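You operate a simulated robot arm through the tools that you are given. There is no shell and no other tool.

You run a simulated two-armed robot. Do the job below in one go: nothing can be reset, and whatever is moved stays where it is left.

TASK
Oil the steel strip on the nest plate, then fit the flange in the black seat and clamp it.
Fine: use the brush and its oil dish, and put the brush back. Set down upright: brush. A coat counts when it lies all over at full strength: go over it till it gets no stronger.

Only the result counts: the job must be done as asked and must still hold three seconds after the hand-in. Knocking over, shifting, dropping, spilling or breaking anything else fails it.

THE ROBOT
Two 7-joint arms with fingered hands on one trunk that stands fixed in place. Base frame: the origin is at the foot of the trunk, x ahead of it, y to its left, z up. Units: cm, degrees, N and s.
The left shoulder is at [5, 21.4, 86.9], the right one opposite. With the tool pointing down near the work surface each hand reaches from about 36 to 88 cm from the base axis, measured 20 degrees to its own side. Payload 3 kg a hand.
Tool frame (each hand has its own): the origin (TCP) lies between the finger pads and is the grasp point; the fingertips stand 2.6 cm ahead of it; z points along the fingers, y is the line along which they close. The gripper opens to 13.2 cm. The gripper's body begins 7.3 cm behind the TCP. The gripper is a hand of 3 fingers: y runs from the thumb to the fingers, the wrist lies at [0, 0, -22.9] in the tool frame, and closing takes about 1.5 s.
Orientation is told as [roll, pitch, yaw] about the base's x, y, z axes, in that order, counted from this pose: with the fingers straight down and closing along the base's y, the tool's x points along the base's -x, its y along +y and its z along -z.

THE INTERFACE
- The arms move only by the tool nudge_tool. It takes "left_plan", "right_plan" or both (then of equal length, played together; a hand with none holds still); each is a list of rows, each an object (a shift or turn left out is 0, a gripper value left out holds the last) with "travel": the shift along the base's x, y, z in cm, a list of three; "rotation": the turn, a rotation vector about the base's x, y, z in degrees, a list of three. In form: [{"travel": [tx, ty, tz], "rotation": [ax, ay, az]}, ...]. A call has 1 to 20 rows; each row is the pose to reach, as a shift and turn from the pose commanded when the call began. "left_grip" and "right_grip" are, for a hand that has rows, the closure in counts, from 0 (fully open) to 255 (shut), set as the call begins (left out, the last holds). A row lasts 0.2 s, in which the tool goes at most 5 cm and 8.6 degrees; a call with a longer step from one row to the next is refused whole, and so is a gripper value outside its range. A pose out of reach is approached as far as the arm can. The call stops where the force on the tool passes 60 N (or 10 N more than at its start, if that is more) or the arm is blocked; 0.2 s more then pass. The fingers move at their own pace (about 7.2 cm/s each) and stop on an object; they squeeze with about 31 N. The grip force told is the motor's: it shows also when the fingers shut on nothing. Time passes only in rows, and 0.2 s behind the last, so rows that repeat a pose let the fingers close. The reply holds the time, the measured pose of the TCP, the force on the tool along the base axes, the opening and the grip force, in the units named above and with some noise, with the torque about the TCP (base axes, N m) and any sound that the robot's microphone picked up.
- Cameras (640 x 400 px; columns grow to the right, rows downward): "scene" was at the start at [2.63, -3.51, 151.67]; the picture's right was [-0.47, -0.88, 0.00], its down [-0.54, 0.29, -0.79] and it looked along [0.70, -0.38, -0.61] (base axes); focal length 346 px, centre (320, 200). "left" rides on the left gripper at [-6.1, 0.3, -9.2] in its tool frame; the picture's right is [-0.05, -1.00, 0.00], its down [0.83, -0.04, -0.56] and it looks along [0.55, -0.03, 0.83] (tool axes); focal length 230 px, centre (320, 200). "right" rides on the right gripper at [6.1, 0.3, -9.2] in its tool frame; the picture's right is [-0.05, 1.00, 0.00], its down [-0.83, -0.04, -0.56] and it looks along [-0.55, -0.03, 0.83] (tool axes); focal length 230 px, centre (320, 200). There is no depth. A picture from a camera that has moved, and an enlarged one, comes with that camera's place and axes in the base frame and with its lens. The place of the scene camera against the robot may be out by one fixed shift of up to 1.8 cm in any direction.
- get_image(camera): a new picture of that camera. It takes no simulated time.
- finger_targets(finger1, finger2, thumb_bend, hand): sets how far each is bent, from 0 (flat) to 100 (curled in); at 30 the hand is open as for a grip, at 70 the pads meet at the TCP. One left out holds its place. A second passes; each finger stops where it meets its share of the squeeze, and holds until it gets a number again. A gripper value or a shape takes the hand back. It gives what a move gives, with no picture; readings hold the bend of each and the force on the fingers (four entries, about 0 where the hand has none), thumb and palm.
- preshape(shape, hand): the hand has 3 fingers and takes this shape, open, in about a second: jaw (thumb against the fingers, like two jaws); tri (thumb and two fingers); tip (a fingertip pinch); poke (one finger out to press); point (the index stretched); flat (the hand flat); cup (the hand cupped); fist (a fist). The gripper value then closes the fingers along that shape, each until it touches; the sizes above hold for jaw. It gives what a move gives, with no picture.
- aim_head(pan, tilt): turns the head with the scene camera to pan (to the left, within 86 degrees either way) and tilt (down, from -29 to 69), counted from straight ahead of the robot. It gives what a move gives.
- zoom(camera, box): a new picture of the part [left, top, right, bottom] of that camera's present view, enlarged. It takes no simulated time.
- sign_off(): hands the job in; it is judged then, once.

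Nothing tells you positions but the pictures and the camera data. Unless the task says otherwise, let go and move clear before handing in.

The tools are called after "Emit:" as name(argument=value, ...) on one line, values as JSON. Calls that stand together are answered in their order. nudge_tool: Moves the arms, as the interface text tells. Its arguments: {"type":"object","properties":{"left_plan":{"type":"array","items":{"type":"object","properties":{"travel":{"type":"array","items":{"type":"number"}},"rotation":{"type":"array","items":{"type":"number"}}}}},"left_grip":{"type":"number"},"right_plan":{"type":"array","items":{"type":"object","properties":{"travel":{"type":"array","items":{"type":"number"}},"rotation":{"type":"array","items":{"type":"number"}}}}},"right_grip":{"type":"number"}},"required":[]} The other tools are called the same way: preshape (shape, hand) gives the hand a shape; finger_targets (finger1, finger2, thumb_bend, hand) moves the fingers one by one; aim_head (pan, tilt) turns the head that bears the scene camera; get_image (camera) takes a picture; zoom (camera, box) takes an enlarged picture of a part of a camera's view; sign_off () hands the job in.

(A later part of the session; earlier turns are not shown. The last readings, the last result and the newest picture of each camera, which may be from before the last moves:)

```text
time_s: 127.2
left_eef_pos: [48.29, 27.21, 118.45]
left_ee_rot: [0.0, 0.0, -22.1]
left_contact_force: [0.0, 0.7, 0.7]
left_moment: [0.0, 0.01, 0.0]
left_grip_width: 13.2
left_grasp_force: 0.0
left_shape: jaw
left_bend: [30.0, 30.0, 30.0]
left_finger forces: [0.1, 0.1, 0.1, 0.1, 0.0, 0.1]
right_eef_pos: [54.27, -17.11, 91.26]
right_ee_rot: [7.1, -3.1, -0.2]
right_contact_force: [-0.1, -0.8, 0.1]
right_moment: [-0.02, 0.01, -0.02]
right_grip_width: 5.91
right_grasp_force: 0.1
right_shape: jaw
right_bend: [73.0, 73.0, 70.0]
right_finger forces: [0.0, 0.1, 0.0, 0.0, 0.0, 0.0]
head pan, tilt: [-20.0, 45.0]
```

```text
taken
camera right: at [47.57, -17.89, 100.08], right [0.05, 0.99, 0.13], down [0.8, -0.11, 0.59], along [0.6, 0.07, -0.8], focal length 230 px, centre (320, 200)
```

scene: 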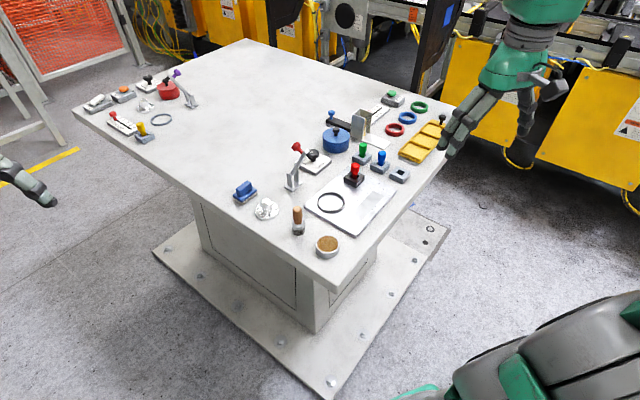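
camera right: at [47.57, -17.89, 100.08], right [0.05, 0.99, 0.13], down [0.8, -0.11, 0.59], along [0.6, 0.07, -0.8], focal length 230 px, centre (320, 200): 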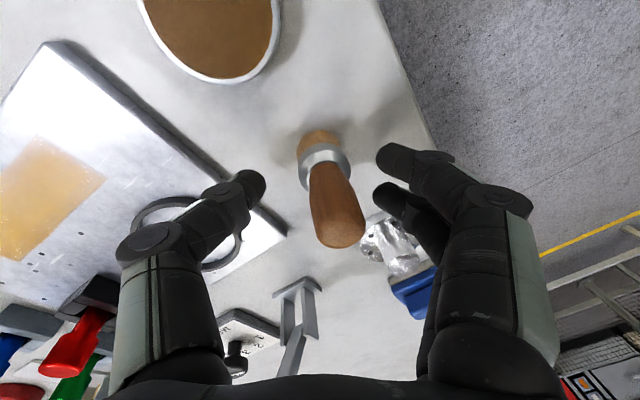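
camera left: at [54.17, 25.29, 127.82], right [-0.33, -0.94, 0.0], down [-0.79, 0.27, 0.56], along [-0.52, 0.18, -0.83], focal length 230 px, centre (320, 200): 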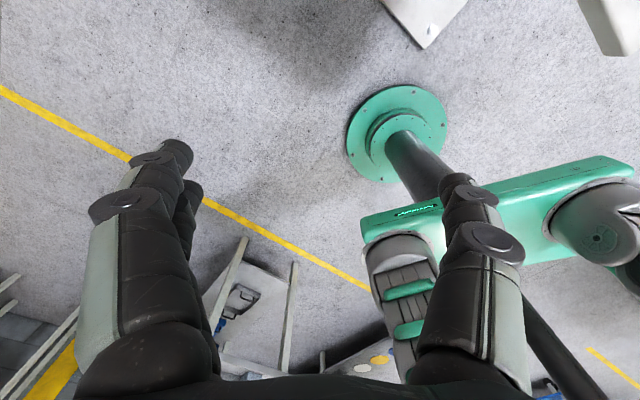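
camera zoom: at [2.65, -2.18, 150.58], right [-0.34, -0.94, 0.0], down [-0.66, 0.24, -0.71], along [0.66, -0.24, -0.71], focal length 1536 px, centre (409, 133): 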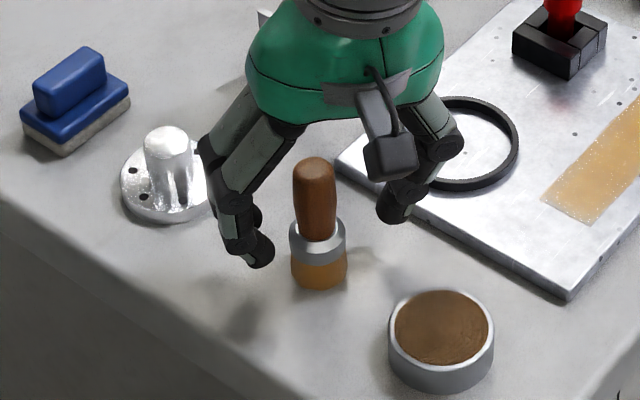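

The brush stands upright at its place. I lift straight up, level the hand, and go to look at the flange.

Emit:
nudge_tool(right_plan=[{"travel": [0, 0, 2]}, {"travel": [0, 0, 5]}, {"travel": [0, 0, 8]}, {"travel": [0, 0, 11]}, {"travel": [0, 2, 13], "rotation": [-3.5, 1.5, 0.1]}, {"travel": [0.5, 4.5, 13], "rotation": [-7.1, 3.1, 0.2]}, {"travel": [1, 6.5, 12], "rotation": [-7.1, 3.1, 0.2]}, {"travel": [1, 6.5, 12], "rotation": [-7.1, 3.1, 0.2]}])

Emit:
nudge_tool(right_plan=[{"travel": [0, 0, 0]}, {"travel": [0, 0, 0]}, {"travel": [0, 0, 0]}], right_grip=0)

Emit:
get_image(camera="right")

Emit:
zoom(camera="right", box=[240, 80, 400, 240])

Emit:
zoom(camera="scene", box=[225, 130, 400, 260])

```text
time_s: 129.0
left_eef_pos: [48.33, 27.39, 118.36]
left_ee_rot: [0.1, 0.0, -22.1]
left_contact_force: [1.0, -0.1, -0.5]
left_moment: [-0.01, -0.02, -0.04]
left_grip_width: 13.2
left_grasp_force: 0.1
left_shape: jaw
left_bend: [30.0, 30.0, 30.0]
left_finger forces: [0.1, 0.0, 0.0, 0.0, 0.0, 0.0]
right_eef_pos: [55.16, -10.55, 103.34]
right_ee_rot: [-0.1, 0.0, 0.3]
right_contact_force: [0.7, 0.1, 0.3]
right_moment: [0.0, 0.03, -0.01]
right_grip_width: 5.9
right_grasp_force: 0.0
right_shape: jaw
right_bend: [73.0, 73.0, 70.0]
right_finger forces: [0.0, 0.0, 0.0, 0.0, 0.1, 0.0]
head pan, tilt: [-20.0, 45.0]
```

```text
time_s: 129.8
left_eef_pos: [48.44, 27.38, 118.35]
left_ee_rot: [0.0, 0.0, -22.1]
left_contact_force: [-0.6, 0.3, 0.6]
left_moment: [0.02, 0.01, 0.01]
left_grip_width: 13.19
left_grasp_force: 0.0
left_shape: jaw
left_bend: [30.0, 30.0, 30.0]
left_finger forces: [0.0, 0.0, 0.0, 0.0, 0.1, 0.1]
right_eef_pos: [55.1, -10.74, 103.4]
right_ee_rot: [0.0, 0.0, 0.1]
right_contact_force: [-0.2, -0.1, -1.7]
right_moment: [-0.01, 0.0, -0.03]
right_grip_width: 13.19
right_grasp_force: 0.1
right_shape: jaw
right_bend: [30.0, 30.0, 30.0]
right_finger forces: [0.0, 0.1, 0.0, 0.0, 0.1, 0.1]
head pan, tilt: [-20.0, 45.0]
```

```text
taken
camera right: at [48.98, -10.4, 112.51], right [0.05, 1.0, 0.0], down [0.83, -0.04, 0.55], along [0.55, -0.03, -0.83], focal length 230 px, centre (320, 200)
```

right: 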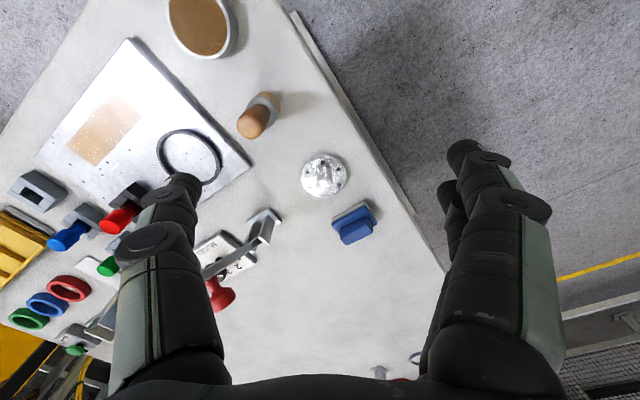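

```text
2.50 times, centred on (320, 160) of right
camera zoom: at [48.98, -10.4, 112.51], right [0.05, 1.0, 0.0], down [0.83, -0.04, 0.55], along [0.55, -0.03, -0.83], focal length 575 px, centre (320, 300)
```

zoom: 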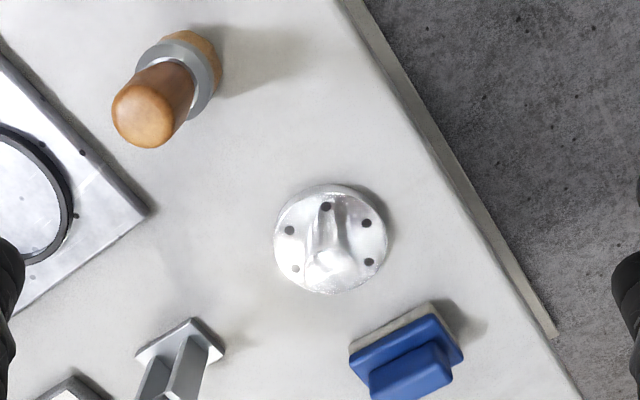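

```text
3.08 times, centred on (312, 195) of scene
camera zoom: at [2.65, -2.18, 150.58], right [-0.34, -0.94, 0.0], down [-0.66, 0.24, -0.71], along [0.66, -0.24, -0.71], focal length 1063 px, centre (343, 215)
```

zoom: 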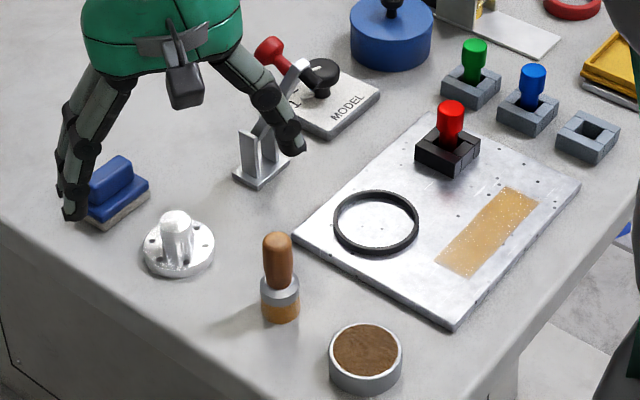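

The flange centre measures about (62.65,-10.5), disc ≈5.8 cm across. I move above it and then check before descending.

Emit:
nudge_tool(right_plan=[{"travel": [2.5, 0.1, -1]}, {"travel": [5, 0.15, -2]}, {"travel": [7.5, 0.2, -3]}, {"travel": [7.5, 0.2, -6]}, {"travel": [7.5, 0.2, -6]}])

Emit:
get_image(camera="right")

Emit:
zoom(camera="right", box=[260, 90, 380, 210])

Emit:
zoom(camera="scene", box=[220, 140, 320, 230])

```text
time_s: 131.0
left_eef_pos: [48.32, 27.33, 118.33]
left_ee_rot: [0.0, 0.1, -22.1]
left_contact_force: [0.2, -0.5, -0.3]
left_moment: [-0.03, -0.01, -0.01]
left_grip_width: 13.2
left_grasp_force: 0.1
left_shape: jaw
left_bend: [30.0, 30.0, 30.0]
left_finger forces: [0.1, 0.0, 0.0, 0.0, 0.0, 0.0]
right_eef_pos: [62.68, -10.45, 97.41]
right_ee_rot: [-0.2, 0.0, 0.3]
right_contact_force: [-1.4, -0.3, 0.2]
right_moment: [-0.01, 0.01, -0.02]
right_grip_width: 13.15
right_grasp_force: 0.1
right_shape: jaw
right_bend: [30.0, 30.0, 30.0]
right_finger forces: [0.2, 0.0, 0.0, 0.0, 0.1, 0.1]
head pan, tilt: [-20.0, 45.0]
```

```text
taken
camera right: at [56.58, -10.18, 106.46], right [0.05, 1.0, 0.0], down [0.83, -0.04, 0.55], along [0.55, -0.03, -0.83], focal length 230 px, centre (320, 200)
```

right: 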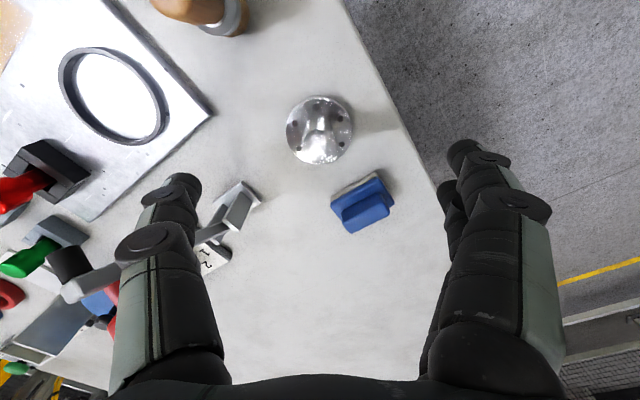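

```text
3.33 times, centred on (320, 150) of right
camera zoom: at [56.58, -10.18, 106.46], right [0.05, 1.0, 0.0], down [0.83, -0.04, 0.55], along [0.55, -0.03, -0.83], focal length 767 px, centre (320, 367)
```

zoom: 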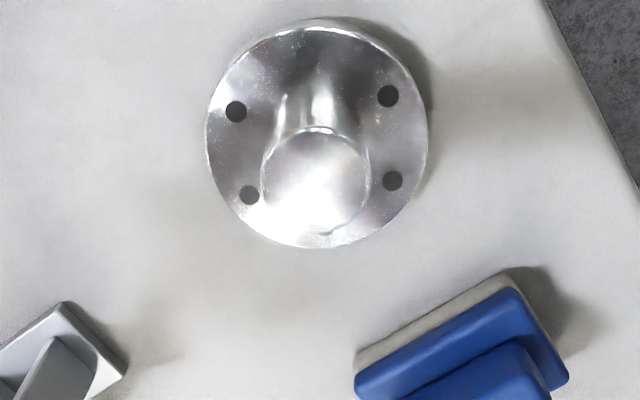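

```text
4.44 times, centred on (270, 185) of scene
camera zoom: at [2.65, -2.18, 150.58], right [-0.34, -0.94, 0.0], down [-0.66, 0.24, -0.71], along [0.66, -0.24, -0.71], focal length 1536 px, centre (542, 267)
```

zoom: 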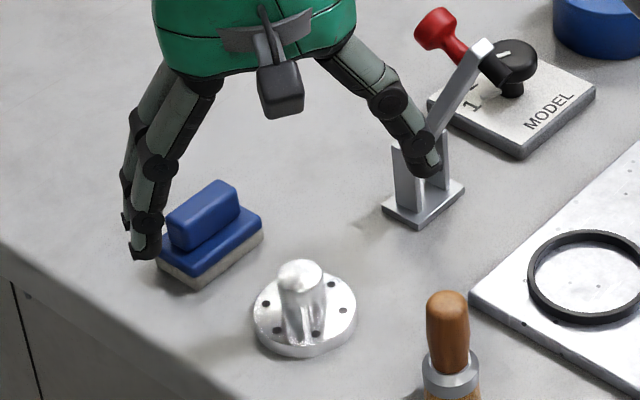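

The flange centre is confirmed at about (62.75,-10.55), hub top near z 89.6. I descend around the hub and close.

Emit:
nudge_tool(right_plan=[{"travel": [0.07, -0.1, -3]}, {"travel": [0.07, -0.1, -6]}, {"travel": [0.07, -0.1, -7.6]}, {"travel": [0.07, -0.1, -7.6]}])

Emit:
get_image(camera="right")

Emit:
zoom(camera="scene", box=[220, 140, 320, 230])

```text
time_s: 132.0
left_eef_pos: [48.26, 27.26, 118.42]
left_ee_rot: [0.0, 0.0, -22.1]
left_contact_force: [-0.2, -0.7, -0.1]
left_moment: [0.02, 0.04, 0.0]
left_grip_width: 13.18
left_grasp_force: 0.0
left_shape: jaw
left_bend: [30.0, 30.0, 30.0]
left_finger forces: [0.0, 0.1, 0.0, 0.1, 0.0, 0.1]
right_eef_pos: [62.74, -10.65, 89.79]
right_ee_rot: [0.1, 0.1, 0.2]
right_contact_force: [0.7, -0.3, -0.1]
right_moment: [0.01, 0.01, 0.01]
right_grip_width: 13.18
right_grasp_force: 0.1
right_shape: jaw
right_bend: [30.0, 30.0, 30.0]
right_finger forces: [0.1, 0.0, 0.1, 0.0, 0.0, 0.0]
head pan, tilt: [-20.0, 45.0]
```

```text
taken
camera right: at [56.57, -10.25, 98.88], right [0.05, 1.0, 0.0], down [0.83, -0.04, 0.55], along [0.55, -0.03, -0.83], focal length 230 px, centre (320, 200)
```

right: 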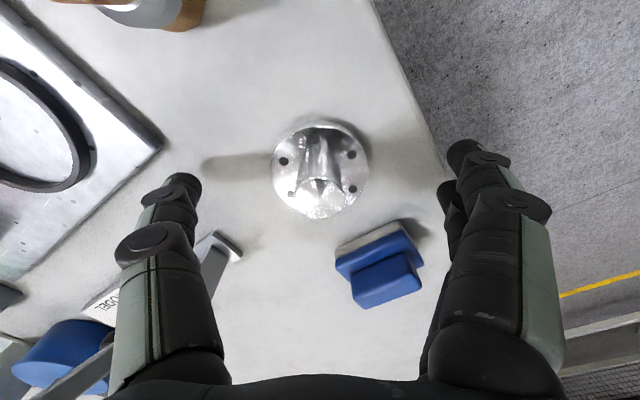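

```text
4.44 times, centred on (270, 185) of scene
camera zoom: at [2.65, -2.18, 150.58], right [-0.34, -0.94, 0.0], down [-0.66, 0.24, -0.71], along [0.66, -0.24, -0.71], focal length 1536 px, centre (542, 267)
```

zoom: 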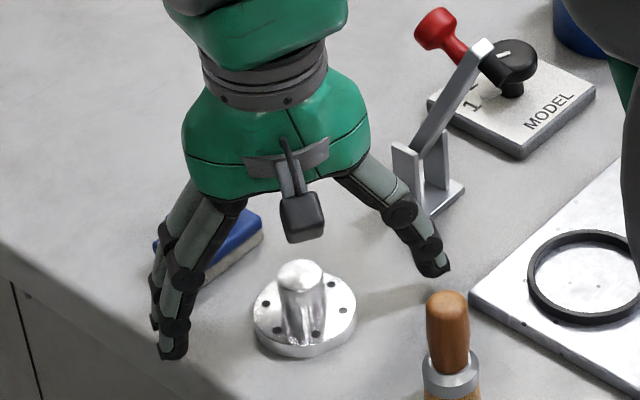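

Emit:
nudge_tool(right_plan=[{"travel": [0, 0, 0]}, {"travel": [0, 0, 0]}, {"travel": [0, 0, 0]}, {"travel": [0, 0, 0]}, {"travel": [0, 0, 0]}, {"travel": [0, 0, 0]}, {"travel": [0, 0, 0]}, {"travel": [0, 0, 0]}, {"travel": [0, 0, 0]}], right_grip=255)

Emit:
get_image(camera="right")

Emit:
zoom(camera="scene", box=[220, 140, 320, 230])

```text
time_s: 134.0
left_eef_pos: [48.35, 27.21, 118.41]
left_ee_rot: [0.0, -0.1, -22.1]
left_contact_force: [0.4, 0.2, -0.6]
left_moment: [-0.03, 0.01, 0.0]
left_grip_width: 13.17
left_grasp_force: 0.0
left_shape: jaw
left_bend: [30.0, 30.0, 30.0]
left_finger forces: [0.0, 0.0, 0.0, 0.1, 0.1, 0.0]
right_eef_pos: [62.65, -10.47, 89.74]
right_ee_rot: [0.0, 0.1, 0.2]
right_contact_force: [-0.8, 0.2, 0.2]
right_moment: [-0.06, 0.02, 0.01]
right_grip_width: 1.59
right_grasp_force: 31.5
right_shape: jaw
right_bend: [72.0, 72.0, 70.0]
right_finger forces: [13.3, 14.6, 0.0, 0.1, 27.6, 0.0]
head pan, tilt: [-20.0, 45.0]
```

```text
taken
camera right: at [56.58, -10.24, 98.89], right [0.05, 1.0, 0.0], down [0.83, -0.04, 0.55], along [0.55, -0.03, -0.83], focal length 230 px, centre (320, 200)
```

right: 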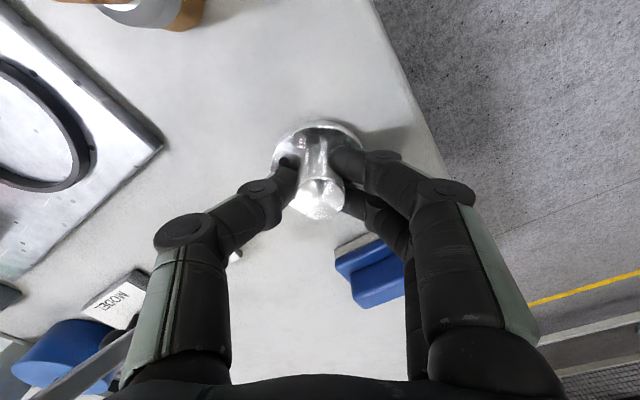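

```text
4.44 times, centred on (270, 185) of scene
camera zoom: at [2.66, -2.18, 150.58], right [-0.34, -0.94, 0.0], down [-0.66, 0.24, -0.71], along [0.66, -0.24, -0.71], focal length 1536 px, centre (542, 267)
```

zoom: 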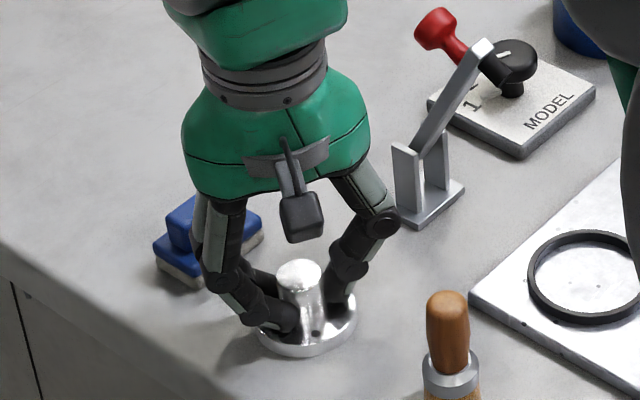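

The hub is gripped. I lift the flange straight up.

Emit:
nudge_tool(right_plan=[{"travel": [0, 0, 0.5]}, {"travel": [0, 0, 2]}, {"travel": [0, 0, 4.5]}, {"travel": [0, 0, 7.5]}, {"travel": [0, 0, 11]}, {"travel": [0, 0, 11]}])

Emit:
get_image(camera="right")

Emit:
zoom(camera="scene", box=[220, 100, 340, 230])

```text
time_s: 135.4
left_eef_pos: [48.32, 27.22, 118.45]
left_ee_rot: [-0.1, 0.0, -22.1]
left_contact_force: [-0.6, 0.1, -0.6]
left_moment: [0.02, 0.01, 0.0]
left_grip_width: 13.17
left_grasp_force: 0.0
left_shape: jaw
left_bend: [30.0, 30.0, 30.0]
left_finger forces: [0.0, 0.1, 0.1, 0.0, 0.0, 0.1]
right_eef_pos: [62.78, -10.28, 100.73]
right_ee_rot: [0.1, 0.0, 0.1]
right_contact_force: [0.0, 0.6, -2.7]
right_moment: [0.02, 0.02, -0.02]
right_grip_width: 1.6
right_grasp_force: 30.6
right_shape: jaw
right_bend: [72.0, 72.0, 70.0]
right_finger forces: [13.4, 15.2, 0.0, 0.0, 27.5, 0.0]
head pan, tilt: [-20.0, 45.0]
```

```text
taken
camera right: at [56.61, -10.13, 109.84], right [0.05, 1.0, 0.0], down [0.83, -0.04, 0.55], along [0.55, -0.03, -0.83], focal length 230 px, centre (320, 200)
```

right: 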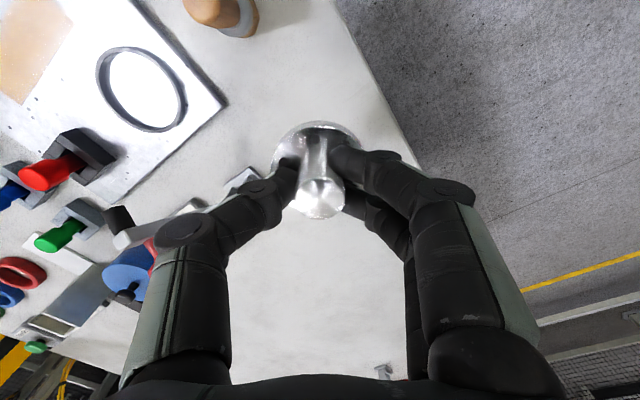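

```text
3.08 times, centred on (280, 165) of scene
camera zoom: at [2.65, -2.18, 150.58], right [-0.34, -0.94, 0.0], down [-0.66, 0.24, -0.71], along [0.66, -0.24, -0.71], focal length 1063 px, centre (443, 308)
```

zoom: 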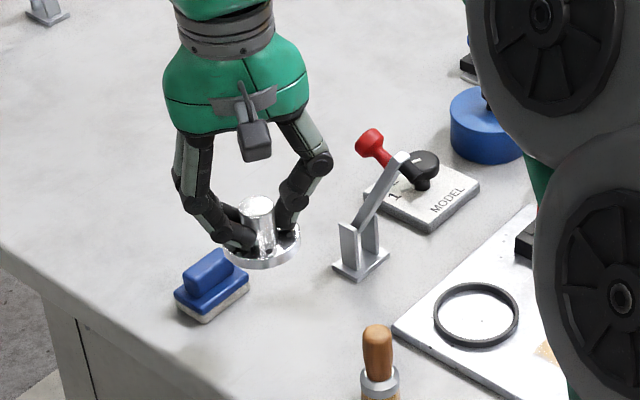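

Emit:
zoom(camera="right", box=[260, 100, 380, 230])

Emit:
zoom(camera="scene", box=[250, 150, 290, 195])

```text
3.08 times, centred on (320, 165) of right
camera zoom: at [56.61, -10.13, 109.84], right [0.05, 1.0, 0.0], down [0.83, -0.04, 0.55], along [0.55, -0.03, -0.83], focal length 708 px, centre (320, 308)
```

zoom: 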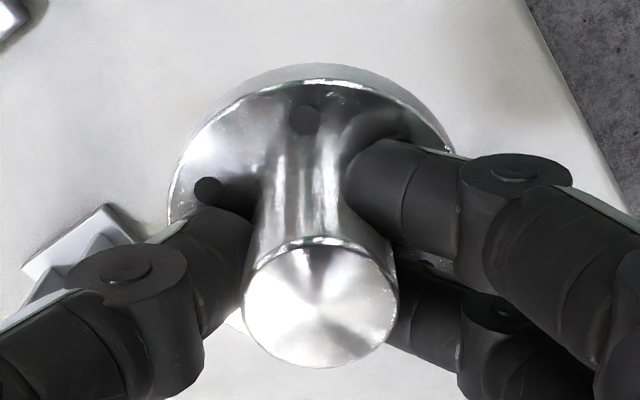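

```text
8.89 times, centred on (270, 172) of scene
camera zoom: at [2.65, -2.18, 150.58], right [-0.34, -0.94, 0.0], down [-0.66, 0.24, -0.71], along [0.66, -0.24, -0.71], focal length 3071 px, centre (764, 444)
```

zoom: 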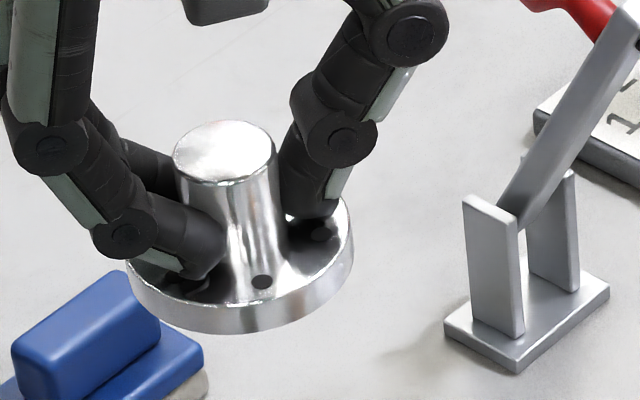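

The flange hangs nearly level. I carry it around the clamp to beside the ring, turning the hand to yaw ≈33° so its thin side faces the clamp.

Emit:
nudge_tool(right_plan=[{"travel": [-2.5, -0.8, 0.3], "rotation": [0, 0, 5]}, {"travel": [-5, -2, 0.3], "rotation": [0, 0, 11]}, {"travel": [-7, -5, 0.3], "rotation": [0, 0, 16.5]}, {"travel": [-7.5, -8.5, 0.3], "rotation": [0, 0, 22]}, {"travel": [-7.3, -12, 0.3], "rotation": [0, 0, 27.5]}, {"travel": [-6, -14.5, 0.3], "rotation": [0, 0, 33]}, {"travel": [-6, -14.5, 0.3], "rotation": [0, 0, 33]}])

Emit:
get_image(camera="right")

Emit:
zoom(camera="scene", box=[260, 110, 400, 240])

```text
time_s: 137.0
left_eef_pos: [48.32, 27.31, 118.47]
left_ee_rot: [-0.1, 0.0, -22.1]
left_contact_force: [-0.8, -0.7, 0.0]
left_moment: [0.0, 0.04, 0.01]
left_grip_width: 13.18
left_grasp_force: 0.1
left_shape: jaw
left_bend: [30.0, 30.0, 30.0]
left_finger forces: [0.0, 0.1, 0.0, 0.1, 0.0, 0.0]
right_eef_pos: [56.77, -24.9, 101.08]
right_ee_rot: [0.0, 0.0, 33.3]
right_contact_force: [-0.2, -0.5, -3.5]
right_moment: [-0.01, 0.0, 0.02]
right_grip_width: 1.57
right_grasp_force: 30.4
right_shape: jaw
right_bend: [72.0, 72.0, 70.0]
right_finger forces: [14.1, 16.0, 0.0, 0.0, 27.2, 0.1]
head pan, tilt: [-20.0, 45.0]
```

```text
taken
camera right: at [51.4, -28.1, 110.27], right [-0.5, 0.86, 0.0], down [0.72, 0.42, 0.56], along [0.48, 0.28, -0.83], focal length 230 px, centre (320, 200)
```

right: 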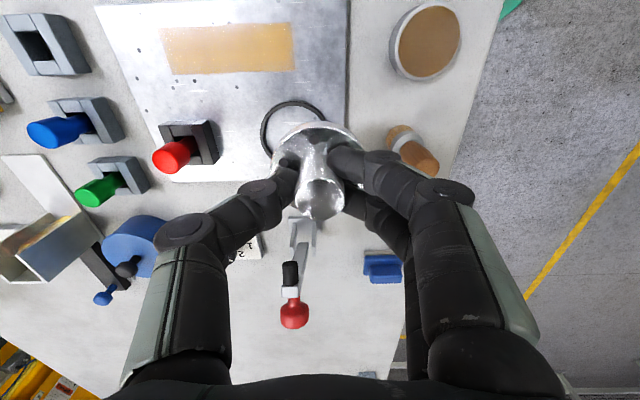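

```text
3.08 times, centred on (330, 175) of scene
camera zoom: at [2.66, -2.18, 150.58], right [-0.34, -0.94, 0.0], down [-0.66, 0.24, -0.71], along [0.66, -0.24, -0.71], focal length 1063 px, centre (289, 277)
```

zoom: 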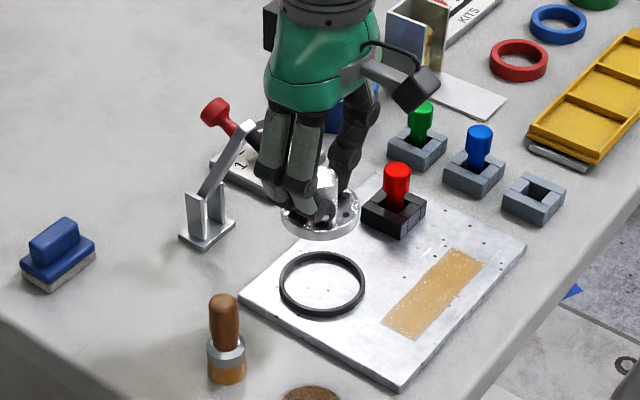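

Emit:
zoom(camera="right", box=[240, 80, 400, 240])

Emit:
zoom(camera="right", box=[250, 200, 350, 340])

Emit:
zoom(camera="scene", box=[300, 140, 360, 220])

```text
2.50 times, centred on (320, 160) of right
camera zoom: at [51.4, -28.1, 110.27], right [-0.5, 0.86, 0.0], down [0.72, 0.42, 0.56], along [0.48, 0.28, -0.83], focal length 575 px, centre (320, 300)
```

zoom: 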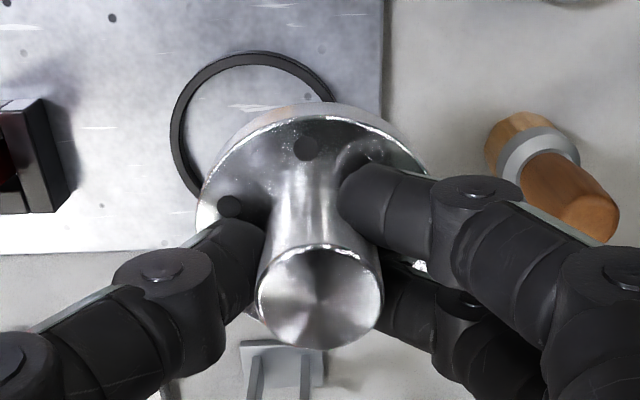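

```text
2.86 times, centred on (300, 270) of right
camera zoom: at [51.4, -28.1, 110.27], right [-0.5, 0.86, 0.0], down [0.72, 0.42, 0.56], along [0.48, 0.28, -0.83], focal length 657 px, centre (377, 0)
```

zoom: 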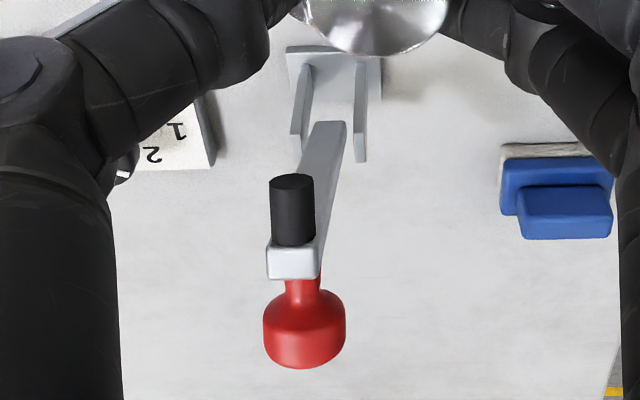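

```text
5.00 times, centred on (330, 180) of scene
camera zoom: at [2.66, -2.18, 150.58], right [-0.34, -0.94, 0.0], down [-0.66, 0.24, -0.71], along [0.66, -0.24, -0.71], focal length 1728 px, centre (270, 300)
```

zoom: 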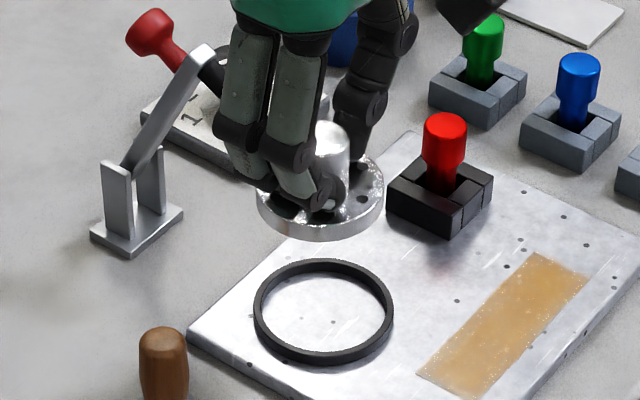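

Everything is clear of the clamp. I move the flange over the ring centre (≈(59.4,-26.2)) and lower it to a few cm above for alignment.

Emit:
nudge_tool(right_plan=[{"travel": [1.2, -0.7, 0]}, {"travel": [2.35, -1.3, 0]}, {"travel": [2.35, -1.3, -2.5]}, {"travel": [2.35, -1.3, -5]}, {"travel": [2.35, -1.3, -6.5]}, {"travel": [2.35, -1.3, -6.5]}])

Emit:
zoom(camera="right", box=[240, 80, 400, 240])

Emit:
zoom(camera="scene", box=[300, 150, 360, 220])

```text
time_s: 138.4
left_eef_pos: [48.34, 27.2, 118.43]
left_ee_rot: [0.0, 0.0, -22.1]
left_contact_force: [0.1, 0.6, 0.6]
left_moment: [-0.02, 0.01, 0.02]
left_grip_width: 13.19
left_grasp_force: 0.1
left_shape: jaw
left_bend: [30.0, 30.0, 30.0]
left_finger forces: [0.1, 0.1, 0.1, 0.0, 0.0, 0.1]
right_eef_pos: [58.93, -26.1, 94.5]
right_ee_rot: [0.0, -0.1, 33.2]
right_contact_force: [0.2, 0.1, -2.6]
right_moment: [-0.02, -0.01, -0.02]
right_grip_width: 1.6
right_grasp_force: 30.8
right_shape: jaw
right_bend: [72.0, 72.0, 70.0]
right_finger forces: [14.6, 16.4, 0.0, 0.1, 27.2, 0.0]
head pan, tilt: [-20.0, 45.0]
```

```text
2.50 times, centred on (320, 160) of right
camera zoom: at [53.63, -29.31, 103.63], right [-0.5, 0.86, 0.0], down [0.72, 0.42, 0.55], along [0.48, 0.28, -0.83], focal length 575 px, centre (320, 300)
```

zoom: 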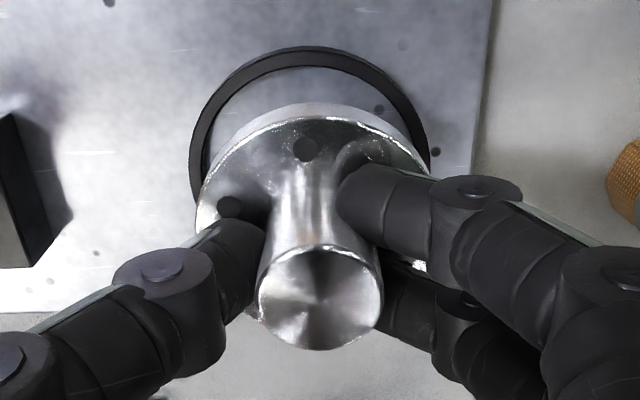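

```text
5.71 times, centred on (330, 185) of scene
camera zoom: at [2.65, -2.18, 150.58], right [-0.34, -0.94, 0.0], down [-0.66, 0.24, -0.71], along [0.66, -0.24, -0.71], focal length 1974 px, centre (263, 286)
```

zoom: 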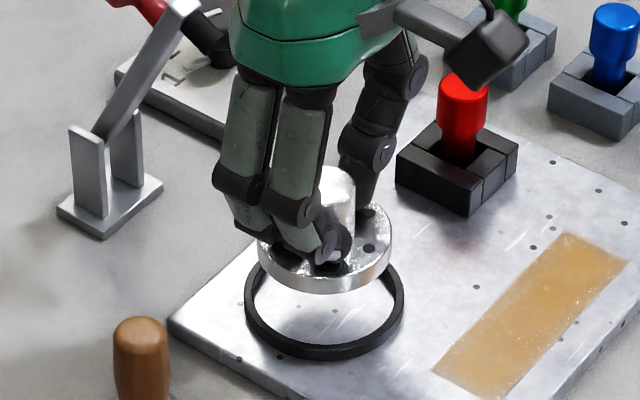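

Both cameras agree the disc is ~0.2 cm short in x and slightly tilted. I correct by a 3° tilt and a small shift, and lower to just above the ring.

Emit:
nudge_tool(right_plan=[{"travel": [0.4, 0.08, 0], "rotation": [-1.52, 2.59, 0]}, {"travel": [0.4, 0.08, -1.2], "rotation": [-1.52, 2.59, 0]}, {"travel": [0.4, 0.08, -2.4], "rotation": [-1.52, 2.59, 0]}, {"travel": [0.4, 0.08, -2.4], "rotation": [-1.52, 2.59, 0]}])

Emit:
zoom(camera="right", box=[250, 90, 390, 230])

Emit:
zoom(camera="scene", box=[310, 170, 350, 220])

```text
time_s: 139.4
left_eef_pos: [48.29, 27.25, 118.42]
left_ee_rot: [0.0, 0.1, -22.1]
left_contact_force: [0.1, 1.0, -1.2]
left_moment: [-0.02, 0.01, -0.01]
left_grip_width: 13.16
left_grasp_force: 0.1
left_shape: jaw
left_bend: [30.0, 30.0, 30.0]
left_finger forces: [0.1, 0.1, 0.1, 0.0, 0.0, 0.0]
right_eef_pos: [59.43, -25.98, 92.08]
right_ee_rot: [0.2, 3.1, 33.2]
right_contact_force: [0.4, 0.2, -2.8]
right_moment: [0.0, 0.02, 0.0]
right_grip_width: 1.59
right_grasp_force: 30.9
right_shape: jaw
right_bend: [72.0, 72.0, 70.0]
right_finger forces: [14.5, 16.7, 0.1, 0.0, 27.2, 0.1]
head pan, tilt: [-20.0, 45.0]
```

```text
2.86 times, centred on (320, 160) of right
camera zoom: at [54.5, -28.93, 101.53], right [-0.5, 0.86, 0.0], down [0.74, 0.43, 0.51], along [0.44, 0.26, -0.86], focal length 657 px, centre (320, 314)
```

zoom: 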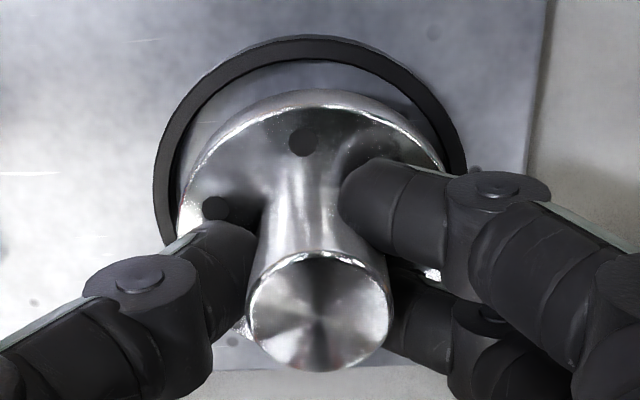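

```text
8.00 times, centred on (330, 195) of scene
camera zoom: at [2.66, -2.18, 150.58], right [-0.34, -0.94, 0.0], down [-0.66, 0.24, -0.71], along [0.66, -0.24, -0.71], focal length 2764 px, centre (240, 240)
```

zoom: 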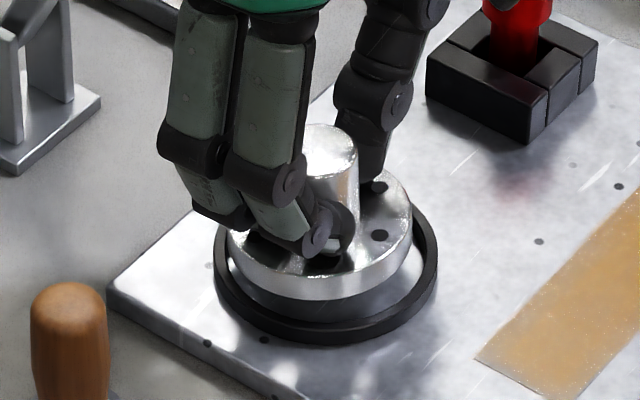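

Closer now: both views say to shift about 0.17 cm toward −y. I apply that and lower gently in small steps.

Emit:
nudge_tool(right_plan=[{"travel": [-0.02, -0.17, 0]}, {"travel": [-0.02, -0.17, -0.3]}, {"travel": [-0.02, -0.17, -0.6]}, {"travel": [-0.02, -0.17, -0.6]}])

Emit:
zoom(camera="right", box=[250, 90, 390, 230])

Emit:
zoom(camera="scene", box=[310, 170, 350, 220])

```text
time_s: 140.4
left_eef_pos: [48.34, 27.32, 118.34]
left_ee_rot: [0.1, -0.1, -22.2]
left_contact_force: [-0.1, 0.3, -0.2]
left_moment: [-0.01, 0.03, -0.01]
left_grip_width: 13.2
left_grasp_force: 0.0
left_shape: jaw
left_bend: [30.0, 30.0, 30.0]
left_finger forces: [0.0, 0.1, 0.1, 0.1, 0.1, 0.0]
right_eef_pos: [59.42, -26.3, 91.54]
right_ee_rot: [0.1, 2.9, 33.2]
right_contact_force: [-0.2, -0.6, -3.5]
right_moment: [0.0, 0.0, 0.02]
right_grip_width: 1.6
right_grasp_force: 31.5
right_shape: jaw
right_bend: [72.0, 72.0, 70.0]
right_finger forces: [14.6, 16.7, 0.1, 0.0, 27.3, 0.1]
head pan, tilt: [-20.0, 45.0]
```

```text
2.86 times, centred on (320, 160) of right
camera zoom: at [54.5, -29.19, 100.94], right [-0.5, 0.86, 0.0], down [0.74, 0.43, 0.51], along [0.44, 0.26, -0.86], focal length 657 px, centre (320, 314)
```

zoom: 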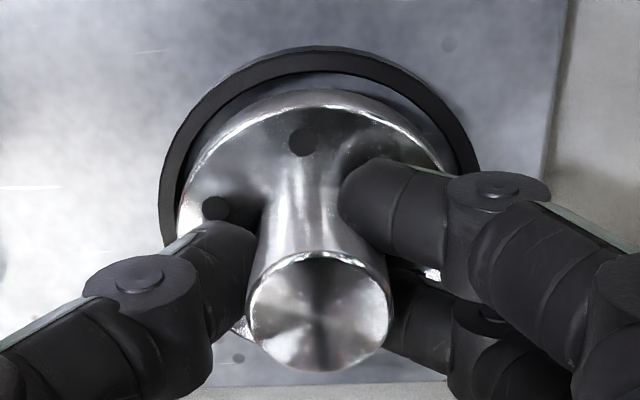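

```text
8.00 times, centred on (330, 195) of scene
camera zoom: at [2.65, -2.18, 150.58], right [-0.34, -0.94, 0.0], down [-0.66, 0.24, -0.71], along [0.66, -0.24, -0.71], focal length 2764 px, centre (240, 240)
```

zoom: 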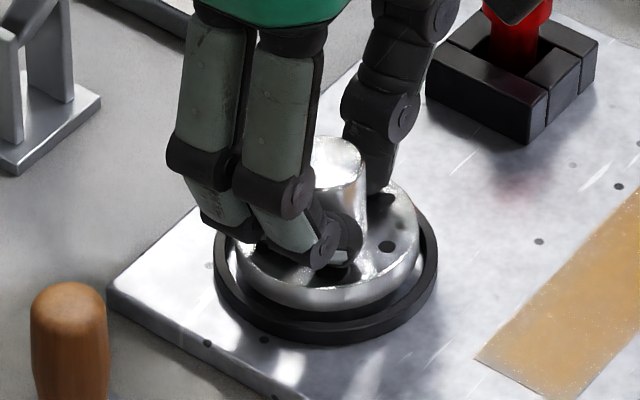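

The disc is now centred on the ring in both views. I lower it gently into the seat.

Emit:
nudge_tool(right_plan=[{"travel": [-0.02, 0.04, -0.2]}, {"travel": [-0.02, 0.04, -0.4]}, {"travel": [-0.02, 0.04, -0.5]}, {"travel": [-0.02, 0.04, -0.5]}])

Emit:
zoom(camera="scene", box=[310, 170, 350, 220])

Emit:
zoom(camera="right", box=[250, 90, 390, 230])

```text
time_s: 141.4
left_eef_pos: [48.31, 27.27, 118.35]
left_ee_rot: [0.0, 0.0, -22.0]
left_contact_force: [0.1, -0.3, 0.0]
left_moment: [0.01, -0.02, -0.01]
left_grip_width: 13.16
left_grasp_force: 0.0
left_shape: jaw
left_bend: [30.0, 30.0, 30.0]
left_finger forces: [0.0, 0.1, 0.0, 0.0, 0.1, 0.0]
right_eef_pos: [59.36, -26.24, 90.97]
right_ee_rot: [0.1, 3.1, 33.2]
right_contact_force: [-0.4, 0.1, -2.2]
right_moment: [0.02, 0.01, 0.0]
right_grip_width: 1.56
right_grasp_force: 31.0
right_shape: jaw
right_bend: [72.0, 72.0, 70.0]
right_finger forces: [14.5, 16.7, 0.1, 0.1, 27.2, 0.0]
head pan, tilt: [-20.0, 45.0]
```

```text
8.00 times, centred on (330, 195) of scene
camera zoom: at [2.65, -2.18, 150.58], right [-0.34, -0.94, 0.0], down [-0.66, 0.24, -0.71], along [0.66, -0.24, -0.71], focal length 2764 px, centre (240, 240)
```

zoom: 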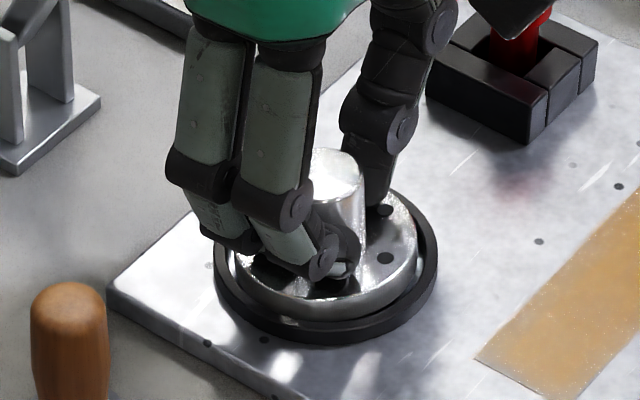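

```text
2.86 times, centred on (320, 160) of right
camera zoom: at [54.49, -29.16, 100.44], right [-0.5, 0.86, 0.0], down [0.74, 0.43, 0.51], along [0.44, 0.26, -0.86], focal length 657 px, centre (320, 314)
```

zoom: 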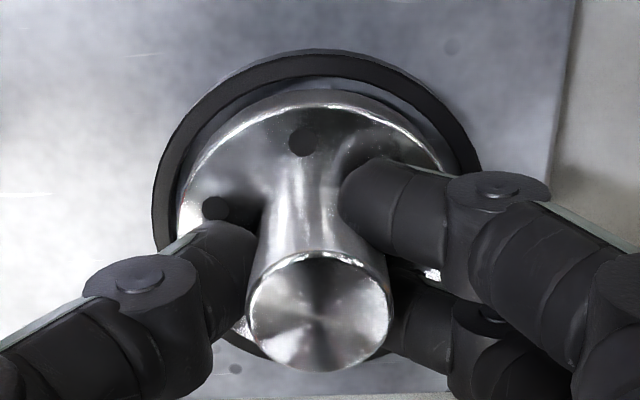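

Emit:
nudge_tool(right_plan=[{"travel": [0, 0, -0.15]}, {"travel": [0, 0, -0.3]}, {"travel": [0, 0, -0.3]}])

```text
time_s: 142.2
left_eef_pos: [48.24, 27.25, 118.35]
left_ee_rot: [0.0, 0.0, -22.1]
left_contact_force: [-0.1, -0.2, 0.2]
left_moment: [-0.01, 0.02, -0.02]
left_grip_width: 13.18
left_grasp_force: 0.1
left_shape: jaw
left_bend: [30.0, 30.0, 30.0]
left_finger forces: [0.1, 0.0, 0.0, 0.0, 0.0, 0.1]
right_eef_pos: [59.3, -26.26, 90.75]
right_ee_rot: [0.2, 3.0, 33.1]
right_contact_force: [-2.7, -0.4, 6.0]
right_moment: [0.13, -0.08, -0.02]
right_grip_width: 1.59
right_grasp_force: 30.9
right_shape: jaw
right_bend: [72.0, 72.0, 70.0]
right_finger forces: [15.7, 22.5, 0.0, 0.0, 31.2, 0.1]
head pan, tilt: [-20.0, 45.0]
```

Emit:
nudge_tool(right_plan=[{"travel": [0, 0, -0.05]}, {"travel": [0, 0, -0.1]}, {"travel": [0, 0, -0.1]}])

Emit:
zoom(camera="scene", box=[310, 170, 350, 220])

Emit:
zoom(camera="right", box=[250, 90, 390, 230])

```text
time_s: 143.0
left_eef_pos: [48.39, 27.28, 118.5]
left_ee_rot: [0.0, 0.1, -22.1]
left_contact_force: [-0.9, 0.9, 0.9]
left_moment: [0.02, 0.0, 0.01]
left_grip_width: 13.18
left_grasp_force: 0.0
left_shape: jaw
left_bend: [30.0, 30.0, 30.0]
left_finger forces: [0.0, 0.1, 0.0, 0.1, 0.1, 0.0]
right_eef_pos: [59.43, -26.22, 90.61]
right_ee_rot: [-0.1, 3.0, 33.2]
right_contact_force: [-4.9, -0.2, 34.7]
right_moment: [-0.01, -0.24, 0.03]
right_grip_width: 1.77
right_grasp_force: 31.5
right_shape: jaw
right_bend: [72.0, 73.0, 70.0]
right_finger forces: [19.1, 29.6, 0.0, 0.0, 47.6, 0.0]
head pan, tilt: [-20.0, 45.0]
```

```text
8.00 times, centred on (330, 195) of scene
camera zoom: at [2.6, -2.17, 150.59], right [-0.34, -0.94, 0.0], down [-0.66, 0.24, -0.71], along [0.66, -0.24, -0.71], focal length 2764 px, centre (240, 240)
```

zoom: 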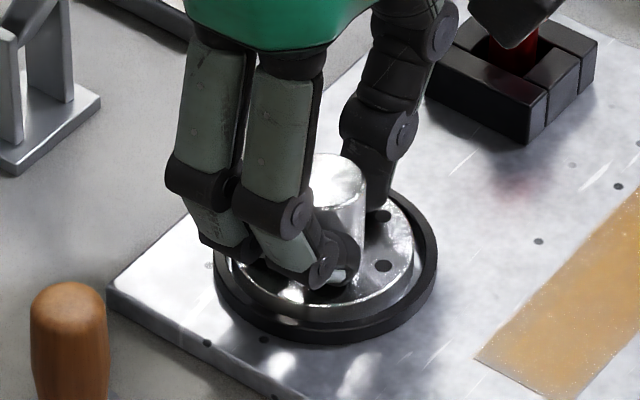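

```text
2.86 times, centred on (320, 160) of right
camera zoom: at [54.52, -29.21, 100.08], right [-0.5, 0.86, 0.0], down [0.74, 0.43, 0.51], along [0.44, 0.26, -0.86], focal length 657 px, centre (320, 314)
```

zoom: 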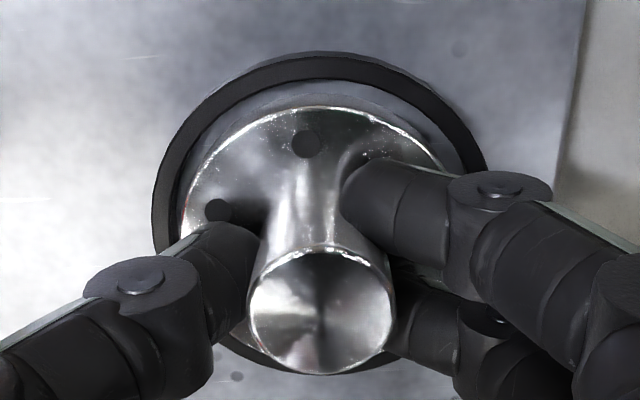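

The flange is inside the ring and bears on the plate. I relieve the pressure and open the hand to let it settle.

Emit:
nudge_tool(right_plan=[{"travel": [0, 0, 0.1]}, {"travel": [0, 0, 0.1]}])

Emit:
nudge_tool(right_plan=[{"travel": [0, 0, 0]}, {"travel": [0, 0, 0]}, {"travel": [0, 0, 0]}, {"travel": [0, 0, 0]}, {"travel": [0, 0, 0]}], right_grip=140)

Emit:
zoom(camera="scene", box=[310, 170, 350, 220])

Emit:
zoom(camera="right", box=[250, 90, 390, 230])

```text
time_s: 143.6
left_eef_pos: [48.26, 27.31, 118.36]
left_ee_rot: [0.1, 0.0, -22.0]
left_contact_force: [0.0, 0.3, 0.4]
left_moment: [0.01, -0.02, 0.03]
left_grip_width: 13.21
left_grasp_force: 0.1
left_shape: jaw
left_bend: [30.0, 30.0, 30.0]
left_finger forces: [0.1, 0.1, 0.0, 0.0, 0.1, 0.0]
right_eef_pos: [59.44, -26.16, 90.69]
right_ee_rot: [0.1, 2.9, 33.2]
right_contact_force: [0.3, -3.7, 15.4]
right_moment: [-0.05, -0.23, -0.02]
right_grip_width: 1.75
right_grasp_force: 30.8
right_shape: jaw
right_bend: [72.0, 73.0, 70.0]
right_finger forces: [16.9, 22.1, 0.1, 0.0, 39.8, 0.0]
head pan, tilt: [-20.0, 45.0]
```

```text
time_s: 144.8
left_eef_pos: [48.38, 27.3, 118.37]
left_ee_rot: [-0.1, -0.1, -22.1]
left_contact_force: [1.0, -0.1, -0.2]
left_moment: [0.01, 0.01, -0.01]
left_grip_width: 13.18
left_grasp_force: 0.0
left_shape: jaw
left_bend: [30.0, 30.0, 30.0]
left_finger forces: [0.1, 0.0, 0.0, 0.1, 0.0, 0.0]
right_eef_pos: [59.41, -26.27, 90.75]
right_ee_rot: [0.1, 3.0, 33.3]
right_contact_force: [-0.3, 0.1, 0.0]
right_moment: [0.0, 0.02, -0.02]
right_grip_width: 5.9
right_grasp_force: 0.1
right_shape: jaw
right_bend: [73.0, 73.0, 70.0]
right_finger forces: [0.0, 0.0, 0.0, 0.0, 0.0, 0.0]
head pan, tilt: [-20.0, 45.0]
```

```text
8.00 times, centred on (330, 195) of scene
camera zoom: at [2.65, -2.18, 150.58], right [-0.34, -0.94, 0.0], down [-0.66, 0.24, -0.71], along [0.66, -0.24, -0.71], focal length 2764 px, centre (240, 240)
```

zoom: 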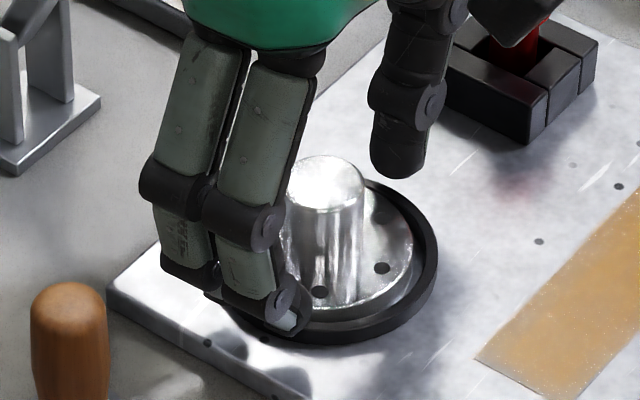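

```text
2.86 times, centred on (320, 160) of right
camera zoom: at [54.53, -29.17, 100.12], right [-0.5, 0.86, 0.0], down [0.74, 0.43, 0.51], along [0.44, 0.26, -0.86], focal length 657 px, centre (320, 314)
```

zoom: 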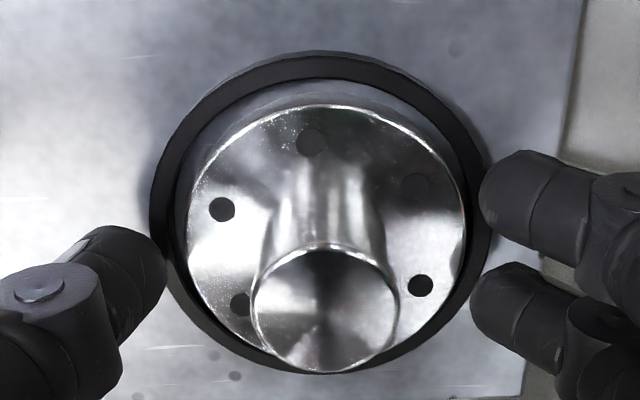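

The flange sits inside the ring. I raise the hand straight up and back away to inspect it.

Emit:
nudge_tool(right_plan=[{"travel": [0, 0, 2]}, {"travel": [0, 0, 5]}, {"travel": [0, 0, 8.5]}, {"travel": [-1, -1, 12], "rotation": [1.5, -2.6, 0]}, {"travel": [-4, -3, 14], "rotation": [1.5, -2.6, 0]}, {"travel": [-7, -5, 15], "rotation": [1.5, -2.6, 0]}, {"travel": [-10, -8, 16], "rotation": [1.5, -2.6, 0]}, {"travel": [-10, -8, 16], "rotation": [1.5, -2.6, 0]}])

Emit:
zoom(camera="scene", box=[310, 170, 350, 220])

Emit:
get_image(camera="right")

Emit:
zoom(camera="scene", box=[240, 130, 400, 260])

```text
time_s: 146.6
left_eef_pos: [48.33, 27.33, 118.41]
left_ee_rot: [0.0, 0.1, -22.1]
left_contact_force: [-0.5, 0.4, 0.6]
left_moment: [0.01, 0.03, 0.0]
left_grip_width: 13.18
left_grasp_force: 0.2
left_shape: jaw
left_bend: [30.0, 30.0, 30.0]
left_finger forces: [0.0, 0.0, 0.1, 0.1, 0.0, 0.1]
right_eef_pos: [49.46, -34.36, 106.6]
right_ee_rot: [0.0, 0.1, 33.2]
right_contact_force: [-0.4, 0.0, -0.3]
right_moment: [-0.02, 0.02, 0.02]
right_grip_width: 5.9
right_grasp_force: 0.0
right_shape: jaw
right_bend: [73.0, 73.0, 70.0]
right_finger forces: [0.1, 0.0, 0.0, 0.0, 0.1, 0.1]
head pan, tilt: [-20.0, 45.0]
```

```text
8.00 times, centred on (330, 195) of scene
camera zoom: at [2.65, -2.18, 150.58], right [-0.34, -0.94, 0.0], down [-0.66, 0.24, -0.71], along [0.66, -0.24, -0.71], focal length 2764 px, centre (240, 240)
```

zoom: 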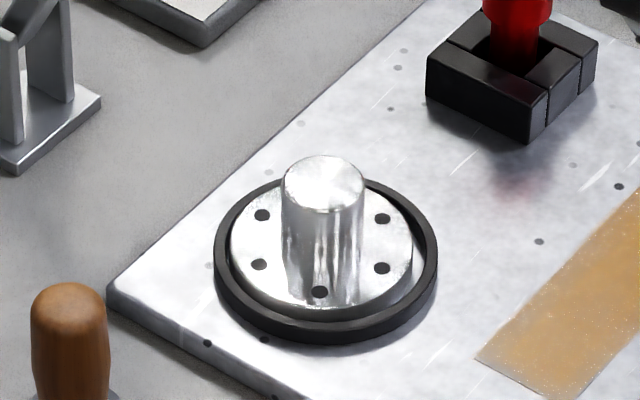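

```text
taken
camera right: at [44.06, -37.53, 115.75], right [-0.5, 0.86, 0.0], down [0.72, 0.42, 0.55], along [0.48, 0.28, -0.83], focal length 230 px, centre (320, 200)
```

right: 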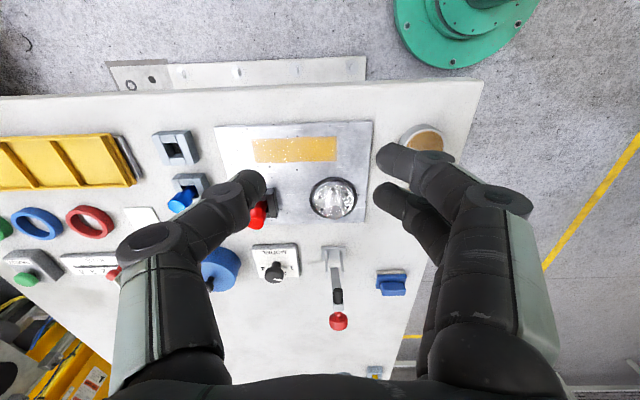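

```text
3.08 times, centred on (320, 195) of scene
camera zoom: at [2.65, -2.18, 150.58], right [-0.34, -0.94, 0.0], down [-0.66, 0.24, -0.71], along [0.66, -0.24, -0.71], focal length 1063 px, centre (320, 215)
```

zoom: 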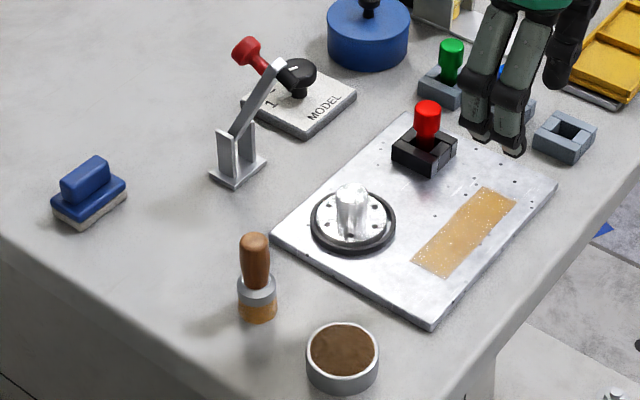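

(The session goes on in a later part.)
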